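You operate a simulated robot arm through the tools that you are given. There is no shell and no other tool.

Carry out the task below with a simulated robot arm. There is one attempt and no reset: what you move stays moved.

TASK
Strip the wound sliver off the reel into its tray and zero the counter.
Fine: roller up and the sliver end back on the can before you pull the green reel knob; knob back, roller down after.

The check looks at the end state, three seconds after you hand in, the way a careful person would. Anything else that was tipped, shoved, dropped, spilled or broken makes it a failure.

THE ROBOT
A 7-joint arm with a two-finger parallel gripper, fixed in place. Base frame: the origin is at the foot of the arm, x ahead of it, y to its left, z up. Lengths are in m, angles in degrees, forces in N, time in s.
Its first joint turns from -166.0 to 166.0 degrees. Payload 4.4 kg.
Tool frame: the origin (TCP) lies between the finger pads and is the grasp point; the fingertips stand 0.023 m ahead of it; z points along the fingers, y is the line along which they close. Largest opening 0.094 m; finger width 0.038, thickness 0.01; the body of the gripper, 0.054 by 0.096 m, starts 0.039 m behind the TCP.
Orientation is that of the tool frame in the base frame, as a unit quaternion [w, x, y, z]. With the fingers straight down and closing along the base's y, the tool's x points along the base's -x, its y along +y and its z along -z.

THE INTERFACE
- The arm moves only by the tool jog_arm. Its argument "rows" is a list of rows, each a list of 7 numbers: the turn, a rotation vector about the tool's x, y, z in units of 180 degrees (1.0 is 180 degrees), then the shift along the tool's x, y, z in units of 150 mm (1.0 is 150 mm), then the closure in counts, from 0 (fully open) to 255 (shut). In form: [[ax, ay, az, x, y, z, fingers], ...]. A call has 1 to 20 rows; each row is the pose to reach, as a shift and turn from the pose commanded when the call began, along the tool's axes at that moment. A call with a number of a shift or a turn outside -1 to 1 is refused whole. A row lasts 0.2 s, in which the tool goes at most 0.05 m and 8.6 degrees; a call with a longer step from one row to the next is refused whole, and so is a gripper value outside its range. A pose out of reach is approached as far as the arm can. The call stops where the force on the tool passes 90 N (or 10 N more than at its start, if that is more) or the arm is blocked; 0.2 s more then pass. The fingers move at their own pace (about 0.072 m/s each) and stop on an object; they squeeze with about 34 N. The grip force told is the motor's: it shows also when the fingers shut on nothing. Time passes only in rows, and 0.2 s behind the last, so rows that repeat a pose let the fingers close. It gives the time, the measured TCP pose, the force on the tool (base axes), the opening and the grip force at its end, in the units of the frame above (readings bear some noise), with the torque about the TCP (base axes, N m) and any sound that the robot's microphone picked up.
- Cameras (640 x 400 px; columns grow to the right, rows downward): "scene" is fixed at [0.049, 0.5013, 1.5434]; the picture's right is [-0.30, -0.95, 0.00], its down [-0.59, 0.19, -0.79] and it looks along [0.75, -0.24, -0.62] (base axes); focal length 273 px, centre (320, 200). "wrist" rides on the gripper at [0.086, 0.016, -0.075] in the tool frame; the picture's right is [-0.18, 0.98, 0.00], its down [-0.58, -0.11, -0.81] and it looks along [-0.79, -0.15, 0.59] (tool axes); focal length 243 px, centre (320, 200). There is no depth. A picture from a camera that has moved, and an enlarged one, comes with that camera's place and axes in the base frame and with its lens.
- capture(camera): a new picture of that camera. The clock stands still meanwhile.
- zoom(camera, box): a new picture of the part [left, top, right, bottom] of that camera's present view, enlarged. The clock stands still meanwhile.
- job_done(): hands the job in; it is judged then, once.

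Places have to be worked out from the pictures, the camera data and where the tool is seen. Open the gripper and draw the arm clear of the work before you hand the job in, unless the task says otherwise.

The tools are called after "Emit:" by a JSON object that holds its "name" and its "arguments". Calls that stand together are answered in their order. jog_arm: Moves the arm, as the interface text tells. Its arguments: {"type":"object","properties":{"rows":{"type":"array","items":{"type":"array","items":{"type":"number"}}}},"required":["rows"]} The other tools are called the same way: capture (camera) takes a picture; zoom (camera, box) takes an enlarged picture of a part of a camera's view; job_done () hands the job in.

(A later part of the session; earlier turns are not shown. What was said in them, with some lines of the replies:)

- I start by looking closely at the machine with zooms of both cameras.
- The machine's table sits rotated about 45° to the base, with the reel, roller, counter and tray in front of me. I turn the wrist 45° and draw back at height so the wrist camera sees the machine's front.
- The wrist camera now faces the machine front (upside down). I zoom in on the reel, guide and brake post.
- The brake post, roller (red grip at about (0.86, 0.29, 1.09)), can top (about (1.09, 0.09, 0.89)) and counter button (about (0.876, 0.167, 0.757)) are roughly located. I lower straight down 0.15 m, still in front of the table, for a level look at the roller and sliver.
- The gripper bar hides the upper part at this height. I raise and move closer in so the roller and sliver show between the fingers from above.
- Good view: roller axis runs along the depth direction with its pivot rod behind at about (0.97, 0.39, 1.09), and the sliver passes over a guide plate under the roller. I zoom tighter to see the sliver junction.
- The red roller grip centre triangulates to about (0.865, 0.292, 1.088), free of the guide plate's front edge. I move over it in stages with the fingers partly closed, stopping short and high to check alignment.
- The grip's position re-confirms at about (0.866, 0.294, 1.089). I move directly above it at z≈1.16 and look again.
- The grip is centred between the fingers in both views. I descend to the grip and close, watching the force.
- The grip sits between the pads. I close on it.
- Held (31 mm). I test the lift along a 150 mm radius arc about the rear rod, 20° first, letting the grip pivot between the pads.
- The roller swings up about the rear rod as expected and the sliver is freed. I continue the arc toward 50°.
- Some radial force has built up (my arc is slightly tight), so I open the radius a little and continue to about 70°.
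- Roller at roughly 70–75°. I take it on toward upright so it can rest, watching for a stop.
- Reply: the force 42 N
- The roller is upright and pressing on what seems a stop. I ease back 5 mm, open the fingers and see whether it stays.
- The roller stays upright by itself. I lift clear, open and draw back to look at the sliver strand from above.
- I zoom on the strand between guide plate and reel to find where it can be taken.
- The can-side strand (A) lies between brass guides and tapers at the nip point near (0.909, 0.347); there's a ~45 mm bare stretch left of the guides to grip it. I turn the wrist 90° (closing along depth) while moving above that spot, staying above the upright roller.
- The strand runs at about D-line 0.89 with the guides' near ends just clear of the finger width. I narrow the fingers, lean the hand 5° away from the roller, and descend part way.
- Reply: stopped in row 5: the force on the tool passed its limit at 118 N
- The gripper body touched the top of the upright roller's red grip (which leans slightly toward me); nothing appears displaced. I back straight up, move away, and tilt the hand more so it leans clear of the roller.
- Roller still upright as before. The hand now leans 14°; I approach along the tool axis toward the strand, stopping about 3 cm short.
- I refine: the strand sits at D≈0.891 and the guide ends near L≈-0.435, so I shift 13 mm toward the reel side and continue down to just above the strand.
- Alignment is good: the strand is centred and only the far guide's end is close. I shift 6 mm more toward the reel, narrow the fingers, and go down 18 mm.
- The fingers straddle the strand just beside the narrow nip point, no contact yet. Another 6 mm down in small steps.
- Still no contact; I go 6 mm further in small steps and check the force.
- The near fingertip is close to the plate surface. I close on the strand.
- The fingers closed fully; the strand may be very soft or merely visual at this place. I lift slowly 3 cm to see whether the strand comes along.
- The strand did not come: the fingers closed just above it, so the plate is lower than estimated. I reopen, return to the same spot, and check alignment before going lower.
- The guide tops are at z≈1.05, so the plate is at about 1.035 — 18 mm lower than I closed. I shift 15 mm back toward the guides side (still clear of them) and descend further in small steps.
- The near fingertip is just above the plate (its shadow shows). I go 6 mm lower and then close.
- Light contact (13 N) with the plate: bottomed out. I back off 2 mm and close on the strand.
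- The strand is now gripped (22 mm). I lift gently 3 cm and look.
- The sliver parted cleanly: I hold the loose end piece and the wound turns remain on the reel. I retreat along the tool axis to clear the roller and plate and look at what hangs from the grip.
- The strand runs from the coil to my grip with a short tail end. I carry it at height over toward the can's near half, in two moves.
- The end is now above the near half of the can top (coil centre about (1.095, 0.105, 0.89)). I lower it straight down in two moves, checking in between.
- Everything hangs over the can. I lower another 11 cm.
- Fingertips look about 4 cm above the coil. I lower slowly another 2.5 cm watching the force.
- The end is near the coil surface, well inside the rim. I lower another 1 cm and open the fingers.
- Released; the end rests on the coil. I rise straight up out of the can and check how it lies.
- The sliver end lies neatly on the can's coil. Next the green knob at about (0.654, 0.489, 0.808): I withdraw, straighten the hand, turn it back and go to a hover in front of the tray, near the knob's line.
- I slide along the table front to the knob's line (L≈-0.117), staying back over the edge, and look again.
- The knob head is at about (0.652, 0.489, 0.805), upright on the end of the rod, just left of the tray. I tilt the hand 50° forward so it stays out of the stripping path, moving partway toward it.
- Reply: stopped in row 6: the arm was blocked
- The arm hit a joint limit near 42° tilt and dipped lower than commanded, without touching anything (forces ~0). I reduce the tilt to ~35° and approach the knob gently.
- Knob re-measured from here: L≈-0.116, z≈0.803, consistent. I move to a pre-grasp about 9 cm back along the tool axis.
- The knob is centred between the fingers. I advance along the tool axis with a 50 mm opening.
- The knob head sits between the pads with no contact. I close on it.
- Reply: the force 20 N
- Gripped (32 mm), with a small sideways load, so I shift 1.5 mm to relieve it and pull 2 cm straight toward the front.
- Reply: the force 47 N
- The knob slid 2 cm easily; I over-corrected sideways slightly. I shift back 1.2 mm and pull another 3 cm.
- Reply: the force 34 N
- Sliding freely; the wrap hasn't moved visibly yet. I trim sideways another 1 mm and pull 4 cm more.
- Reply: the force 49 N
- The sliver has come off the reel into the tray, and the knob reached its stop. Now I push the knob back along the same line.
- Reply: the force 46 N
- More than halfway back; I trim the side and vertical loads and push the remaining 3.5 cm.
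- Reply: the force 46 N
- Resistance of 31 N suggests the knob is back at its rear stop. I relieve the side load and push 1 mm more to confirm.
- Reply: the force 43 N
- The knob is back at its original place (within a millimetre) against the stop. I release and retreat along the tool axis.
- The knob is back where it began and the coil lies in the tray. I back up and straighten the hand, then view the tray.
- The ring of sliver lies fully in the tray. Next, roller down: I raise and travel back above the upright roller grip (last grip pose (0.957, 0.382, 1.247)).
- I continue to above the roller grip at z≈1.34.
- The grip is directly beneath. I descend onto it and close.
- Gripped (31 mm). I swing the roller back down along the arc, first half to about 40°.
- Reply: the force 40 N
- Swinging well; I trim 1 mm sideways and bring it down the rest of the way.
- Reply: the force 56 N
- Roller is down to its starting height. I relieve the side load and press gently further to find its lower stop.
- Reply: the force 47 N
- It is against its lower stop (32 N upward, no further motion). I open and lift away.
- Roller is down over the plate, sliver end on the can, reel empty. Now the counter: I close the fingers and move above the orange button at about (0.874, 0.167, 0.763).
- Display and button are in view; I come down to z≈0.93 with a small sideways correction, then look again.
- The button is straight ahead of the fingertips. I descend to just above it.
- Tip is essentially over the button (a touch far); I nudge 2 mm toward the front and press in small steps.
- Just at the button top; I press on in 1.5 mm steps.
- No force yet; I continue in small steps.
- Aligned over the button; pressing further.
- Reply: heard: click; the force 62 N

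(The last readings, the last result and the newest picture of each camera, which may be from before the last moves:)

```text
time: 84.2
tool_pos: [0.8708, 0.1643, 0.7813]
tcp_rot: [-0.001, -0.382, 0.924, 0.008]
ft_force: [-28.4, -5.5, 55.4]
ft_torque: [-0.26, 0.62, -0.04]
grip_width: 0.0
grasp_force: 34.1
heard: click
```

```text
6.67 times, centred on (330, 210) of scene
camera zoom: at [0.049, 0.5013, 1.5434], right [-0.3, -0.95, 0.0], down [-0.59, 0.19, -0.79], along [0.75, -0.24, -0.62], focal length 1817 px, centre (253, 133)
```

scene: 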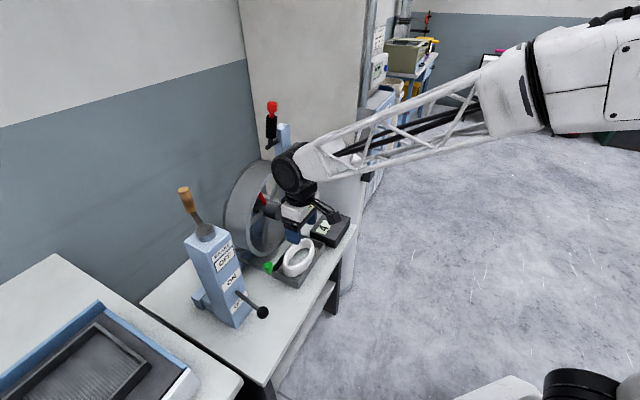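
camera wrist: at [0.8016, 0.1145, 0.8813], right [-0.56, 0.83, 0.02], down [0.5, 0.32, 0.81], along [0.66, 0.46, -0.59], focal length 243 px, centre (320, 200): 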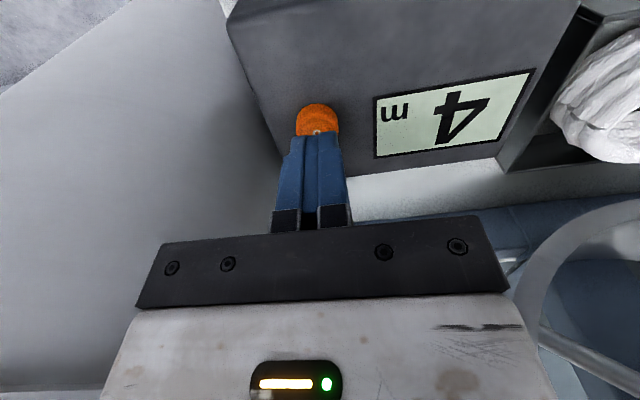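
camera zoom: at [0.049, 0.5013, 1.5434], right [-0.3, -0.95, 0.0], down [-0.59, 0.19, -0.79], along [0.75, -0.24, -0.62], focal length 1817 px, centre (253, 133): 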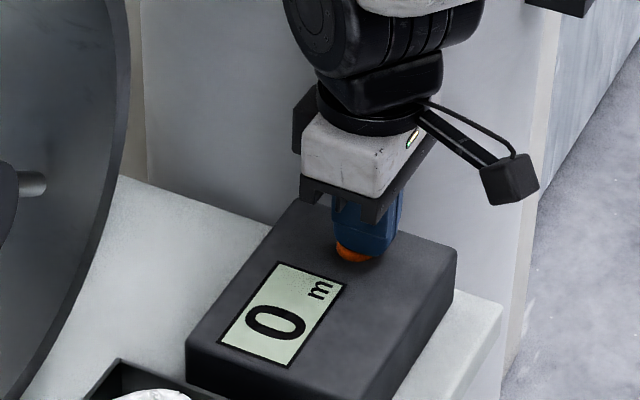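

A click and the display reads 0 m. I lift straight up and away.

Emit:
{"name": "jog_arm", "arguments": {"rows": [[0, 0, 0, 0, 0, -0.15, 255], [0, 0, 0, 0, 0, -0.4, 255], [0, 0, 0, 0, 0, -0.7, 255], [0, 0, 0, 0, 0, -1.0, 200]]}}

Emit:
{"name": "jog_arm", "arguments": {"rows": [[0, 0, 0, 0, 0, -0.3, 150], [0, 0, 0, 0, 0, -0.6, 100], [0, 0, 0, 0.1, 0, -0.85, 60], [0, 0, 0, 0.3, 0, -1.0, 0]]}}

Emit:
{"name": "jog_arm", "arguments": {"rows": [[0, 0, 0, 0.25, 0, -0.25, 0], [0, 0, 0, 0.5, 0, -0.5, 0], [0, 0, 0, 0.75, 0, -0.75, 0], [0, 0, 0, 1.0, 0, -0.9, 0]]}}

Emit:
{"name": "capture", "arguments": {"camera": "scene"}}

Emit:
{"name": "zoom", "arguments": {"camera": "scene", "box": [220, 120, 380, 220]}}

Emit:
{"name": "zoom", "arguments": {"camera": "scene", "box": [220, 190, 380, 310]}}

Emit:
{"name": "capture", "arguments": {"camera": "wrist"}}

```text
time: 85.2
tool_pos: [0.8737, 0.1636, 0.9252]
tcp_rot: [-0.003, -0.382, 0.924, 0.008]
ft_force: [-0.7, -1.3, -0.4]
ft_torque: [-0.01, 0.0, -0.01]
grip_width: 0.02
grasp_force: 0.1
```

```text
time: 86.2
tool_pos: [0.8419, 0.1295, 1.0764]
tcp_rot: [-0.004, -0.382, 0.924, 0.008]
ft_force: [-1.4, -0.5, -0.8]
ft_torque: [0.01, 0.0, 0.03]
grip_width: 0.0941
grasp_force: 0.1
```

```text
refused: row 1 steps farther than a row can; nothing moved
```

```text
taken
```

scene: 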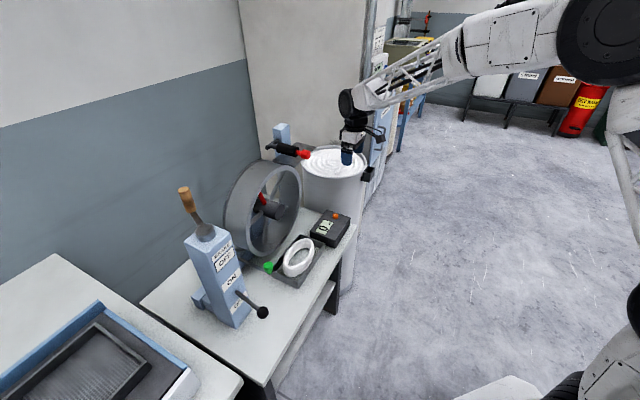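

```text
4.00 times, centred on (300, 170) of scene
camera zoom: at [0.049, 0.5013, 1.5434], right [-0.3, -0.95, 0.0], down [-0.59, 0.19, -0.79], along [0.75, -0.24, -0.62], focal length 1090 px, centre (400, 320)
```

zoom: 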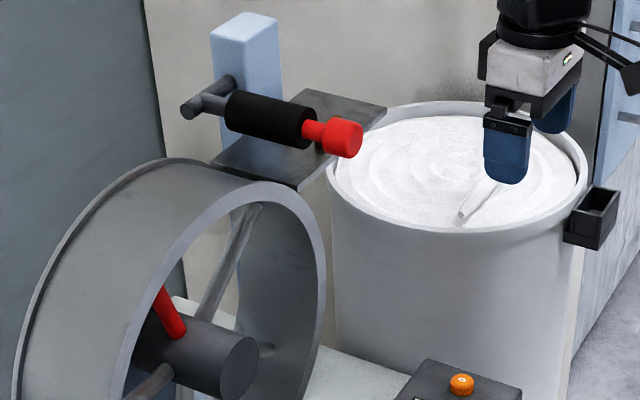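

```text
3.33 times, centred on (300, 250) of scene
camera zoom: at [0.049, 0.5013, 1.5434], right [-0.3, -0.95, 0.0], down [-0.59, 0.19, -0.79], along [0.75, -0.24, -0.62], focal length 909 px, centre (387, 33)
```

zoom: 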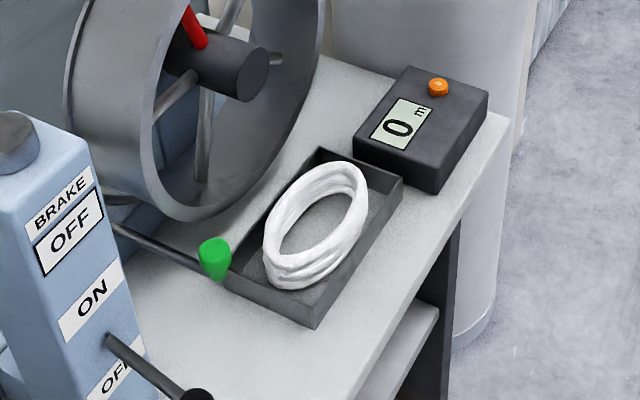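

```text
taken
camera wrist: at [0.7707, 0.0774, 1.1516], right [-0.56, 0.83, 0.02], down [0.5, 0.32, 0.8], along [0.66, 0.46, -0.59], focal length 243 px, centre (320, 200)
```

wrist: 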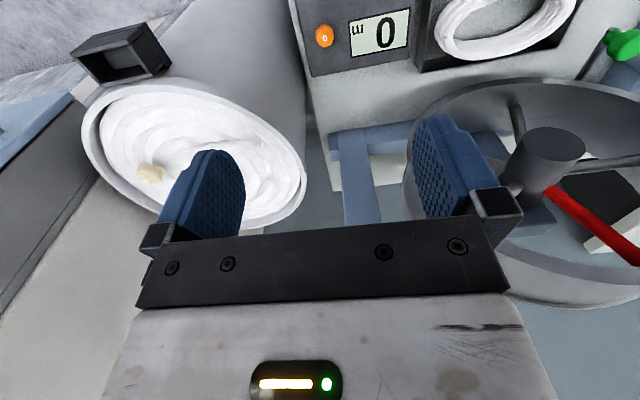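

All is in place: ring in the tray, counter at 0, knob back, roller down, sliver end on the can. I draw the arm back clear with shorter steps.

Emit:
{"name": "jog_arm", "arguments": {"rows": [[0, 0, 0, 0.2, 0, -0.2, 0], [0, 0, 0, 0.4, 0, -0.4, 0], [0, 0, 0, 0.6, 0, -0.6, 0], [0, 0, 0, 0.8, 0, -0.8, 0], [0, 0, 0, 1.0, 0, -1.0, 0]]}}

Emit:
{"name": "jog_arm", "arguments": {"rows": [[0, 0, 0, 0.2, 0, -0.1, 0], [0, 0, 0, 0.4, 0, -0.2, 0], [0, 0, 0, 0.6, 0, -0.3, 0]]}}

Emit:
{"name": "capture", "arguments": {"camera": "scene"}}

Emit:
{"name": "zoom", "arguments": {"camera": "scene", "box": [220, 110, 380, 210]}}

Emit:
{"name": "capture", "arguments": {"camera": "wrist"}}

```text
time: 87.4
tool_pos: [0.7367, 0.0226, 1.2266]
tcp_rot: [-0.004, -0.382, 0.924, 0.008]
ft_force: [-1.1, -1.5, -1.4]
ft_torque: [0.02, 0.01, 0.0]
grip_width: 0.0939
grasp_force: 0.0
```

```text
time: 88.2
tool_pos: [0.6739, -0.0432, 1.2709]
tcp_rot: [-0.003, -0.381, 0.924, 0.009]
ft_force: [-0.4, 0.0, 0.4]
ft_torque: [0.03, 0.01, 0.0]
grip_width: 0.0943
grasp_force: 0.1
```

```text
taken
```

scene: 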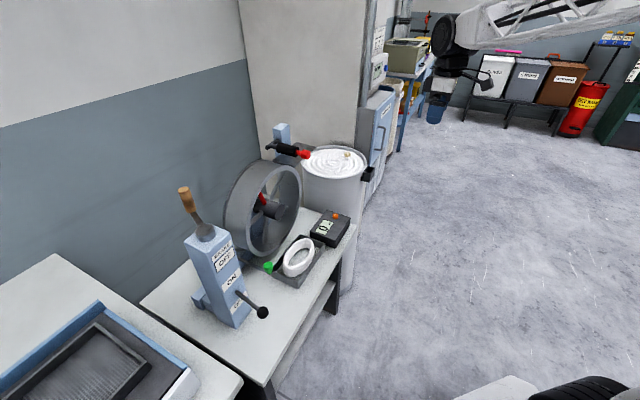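

```text
4.00 times, centred on (300, 160) of scene
camera zoom: at [0.049, 0.5013, 1.5434], right [-0.3, -0.95, 0.0], down [-0.59, 0.19, -0.79], along [0.75, -0.24, -0.62], focal length 1090 px, centre (400, 360)
```

zoom: 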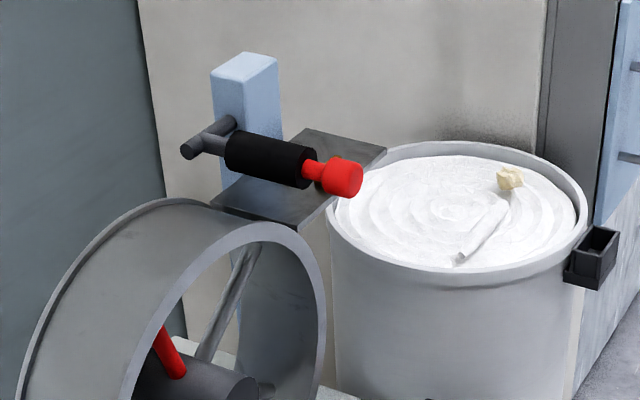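

```text
taken
camera wrist: at [0.6027, -0.0946, 1.3468], right [-0.56, 0.83, 0.02], down [0.5, 0.32, 0.8], along [0.66, 0.46, -0.59], focal length 243 px, centre (320, 200)
```

wrist: 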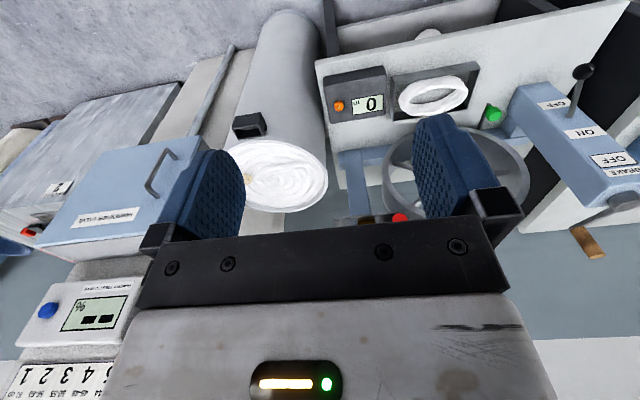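

The final views show the reel empty and the ring in the tray. The counter reads 0 m, the knob is back, the roller is down, and the sliver end is on the can. The gripper is open and clear of the work, so I hand the job in.

Emit:
{"name": "job_done", "arguments": {}}

```text
The job is handed in.
```

The wound sliver is off the reel and lying as a ring in its tray, and the counter reads 0 m. I have handed the job in.

- **Order followed:** The roller went up first, then the sliver end went onto the can. I pulled the green knob to its stop and pushed it back. Then I brought the roller down onto its lower stop, and zeroed the counter last.
- **Sliver end:** It parted cleanly from the wound turns when I lifted it, and now lies on the coil inside the can's rim.
- **One unplanned contact:** While I was positioning for the sliver, the gripper body pressed on top of the raised roller's red grip with about 118 N. The arm stopped and I backed off. The roller stayed upright, showed no damage in the pictures, and swung down normally afterwards.
- **Left alone:** The brake lever, the black ball lever and the yellowish tuft on the can are where they were.

The gripper is open and the arm is clear of the machine.
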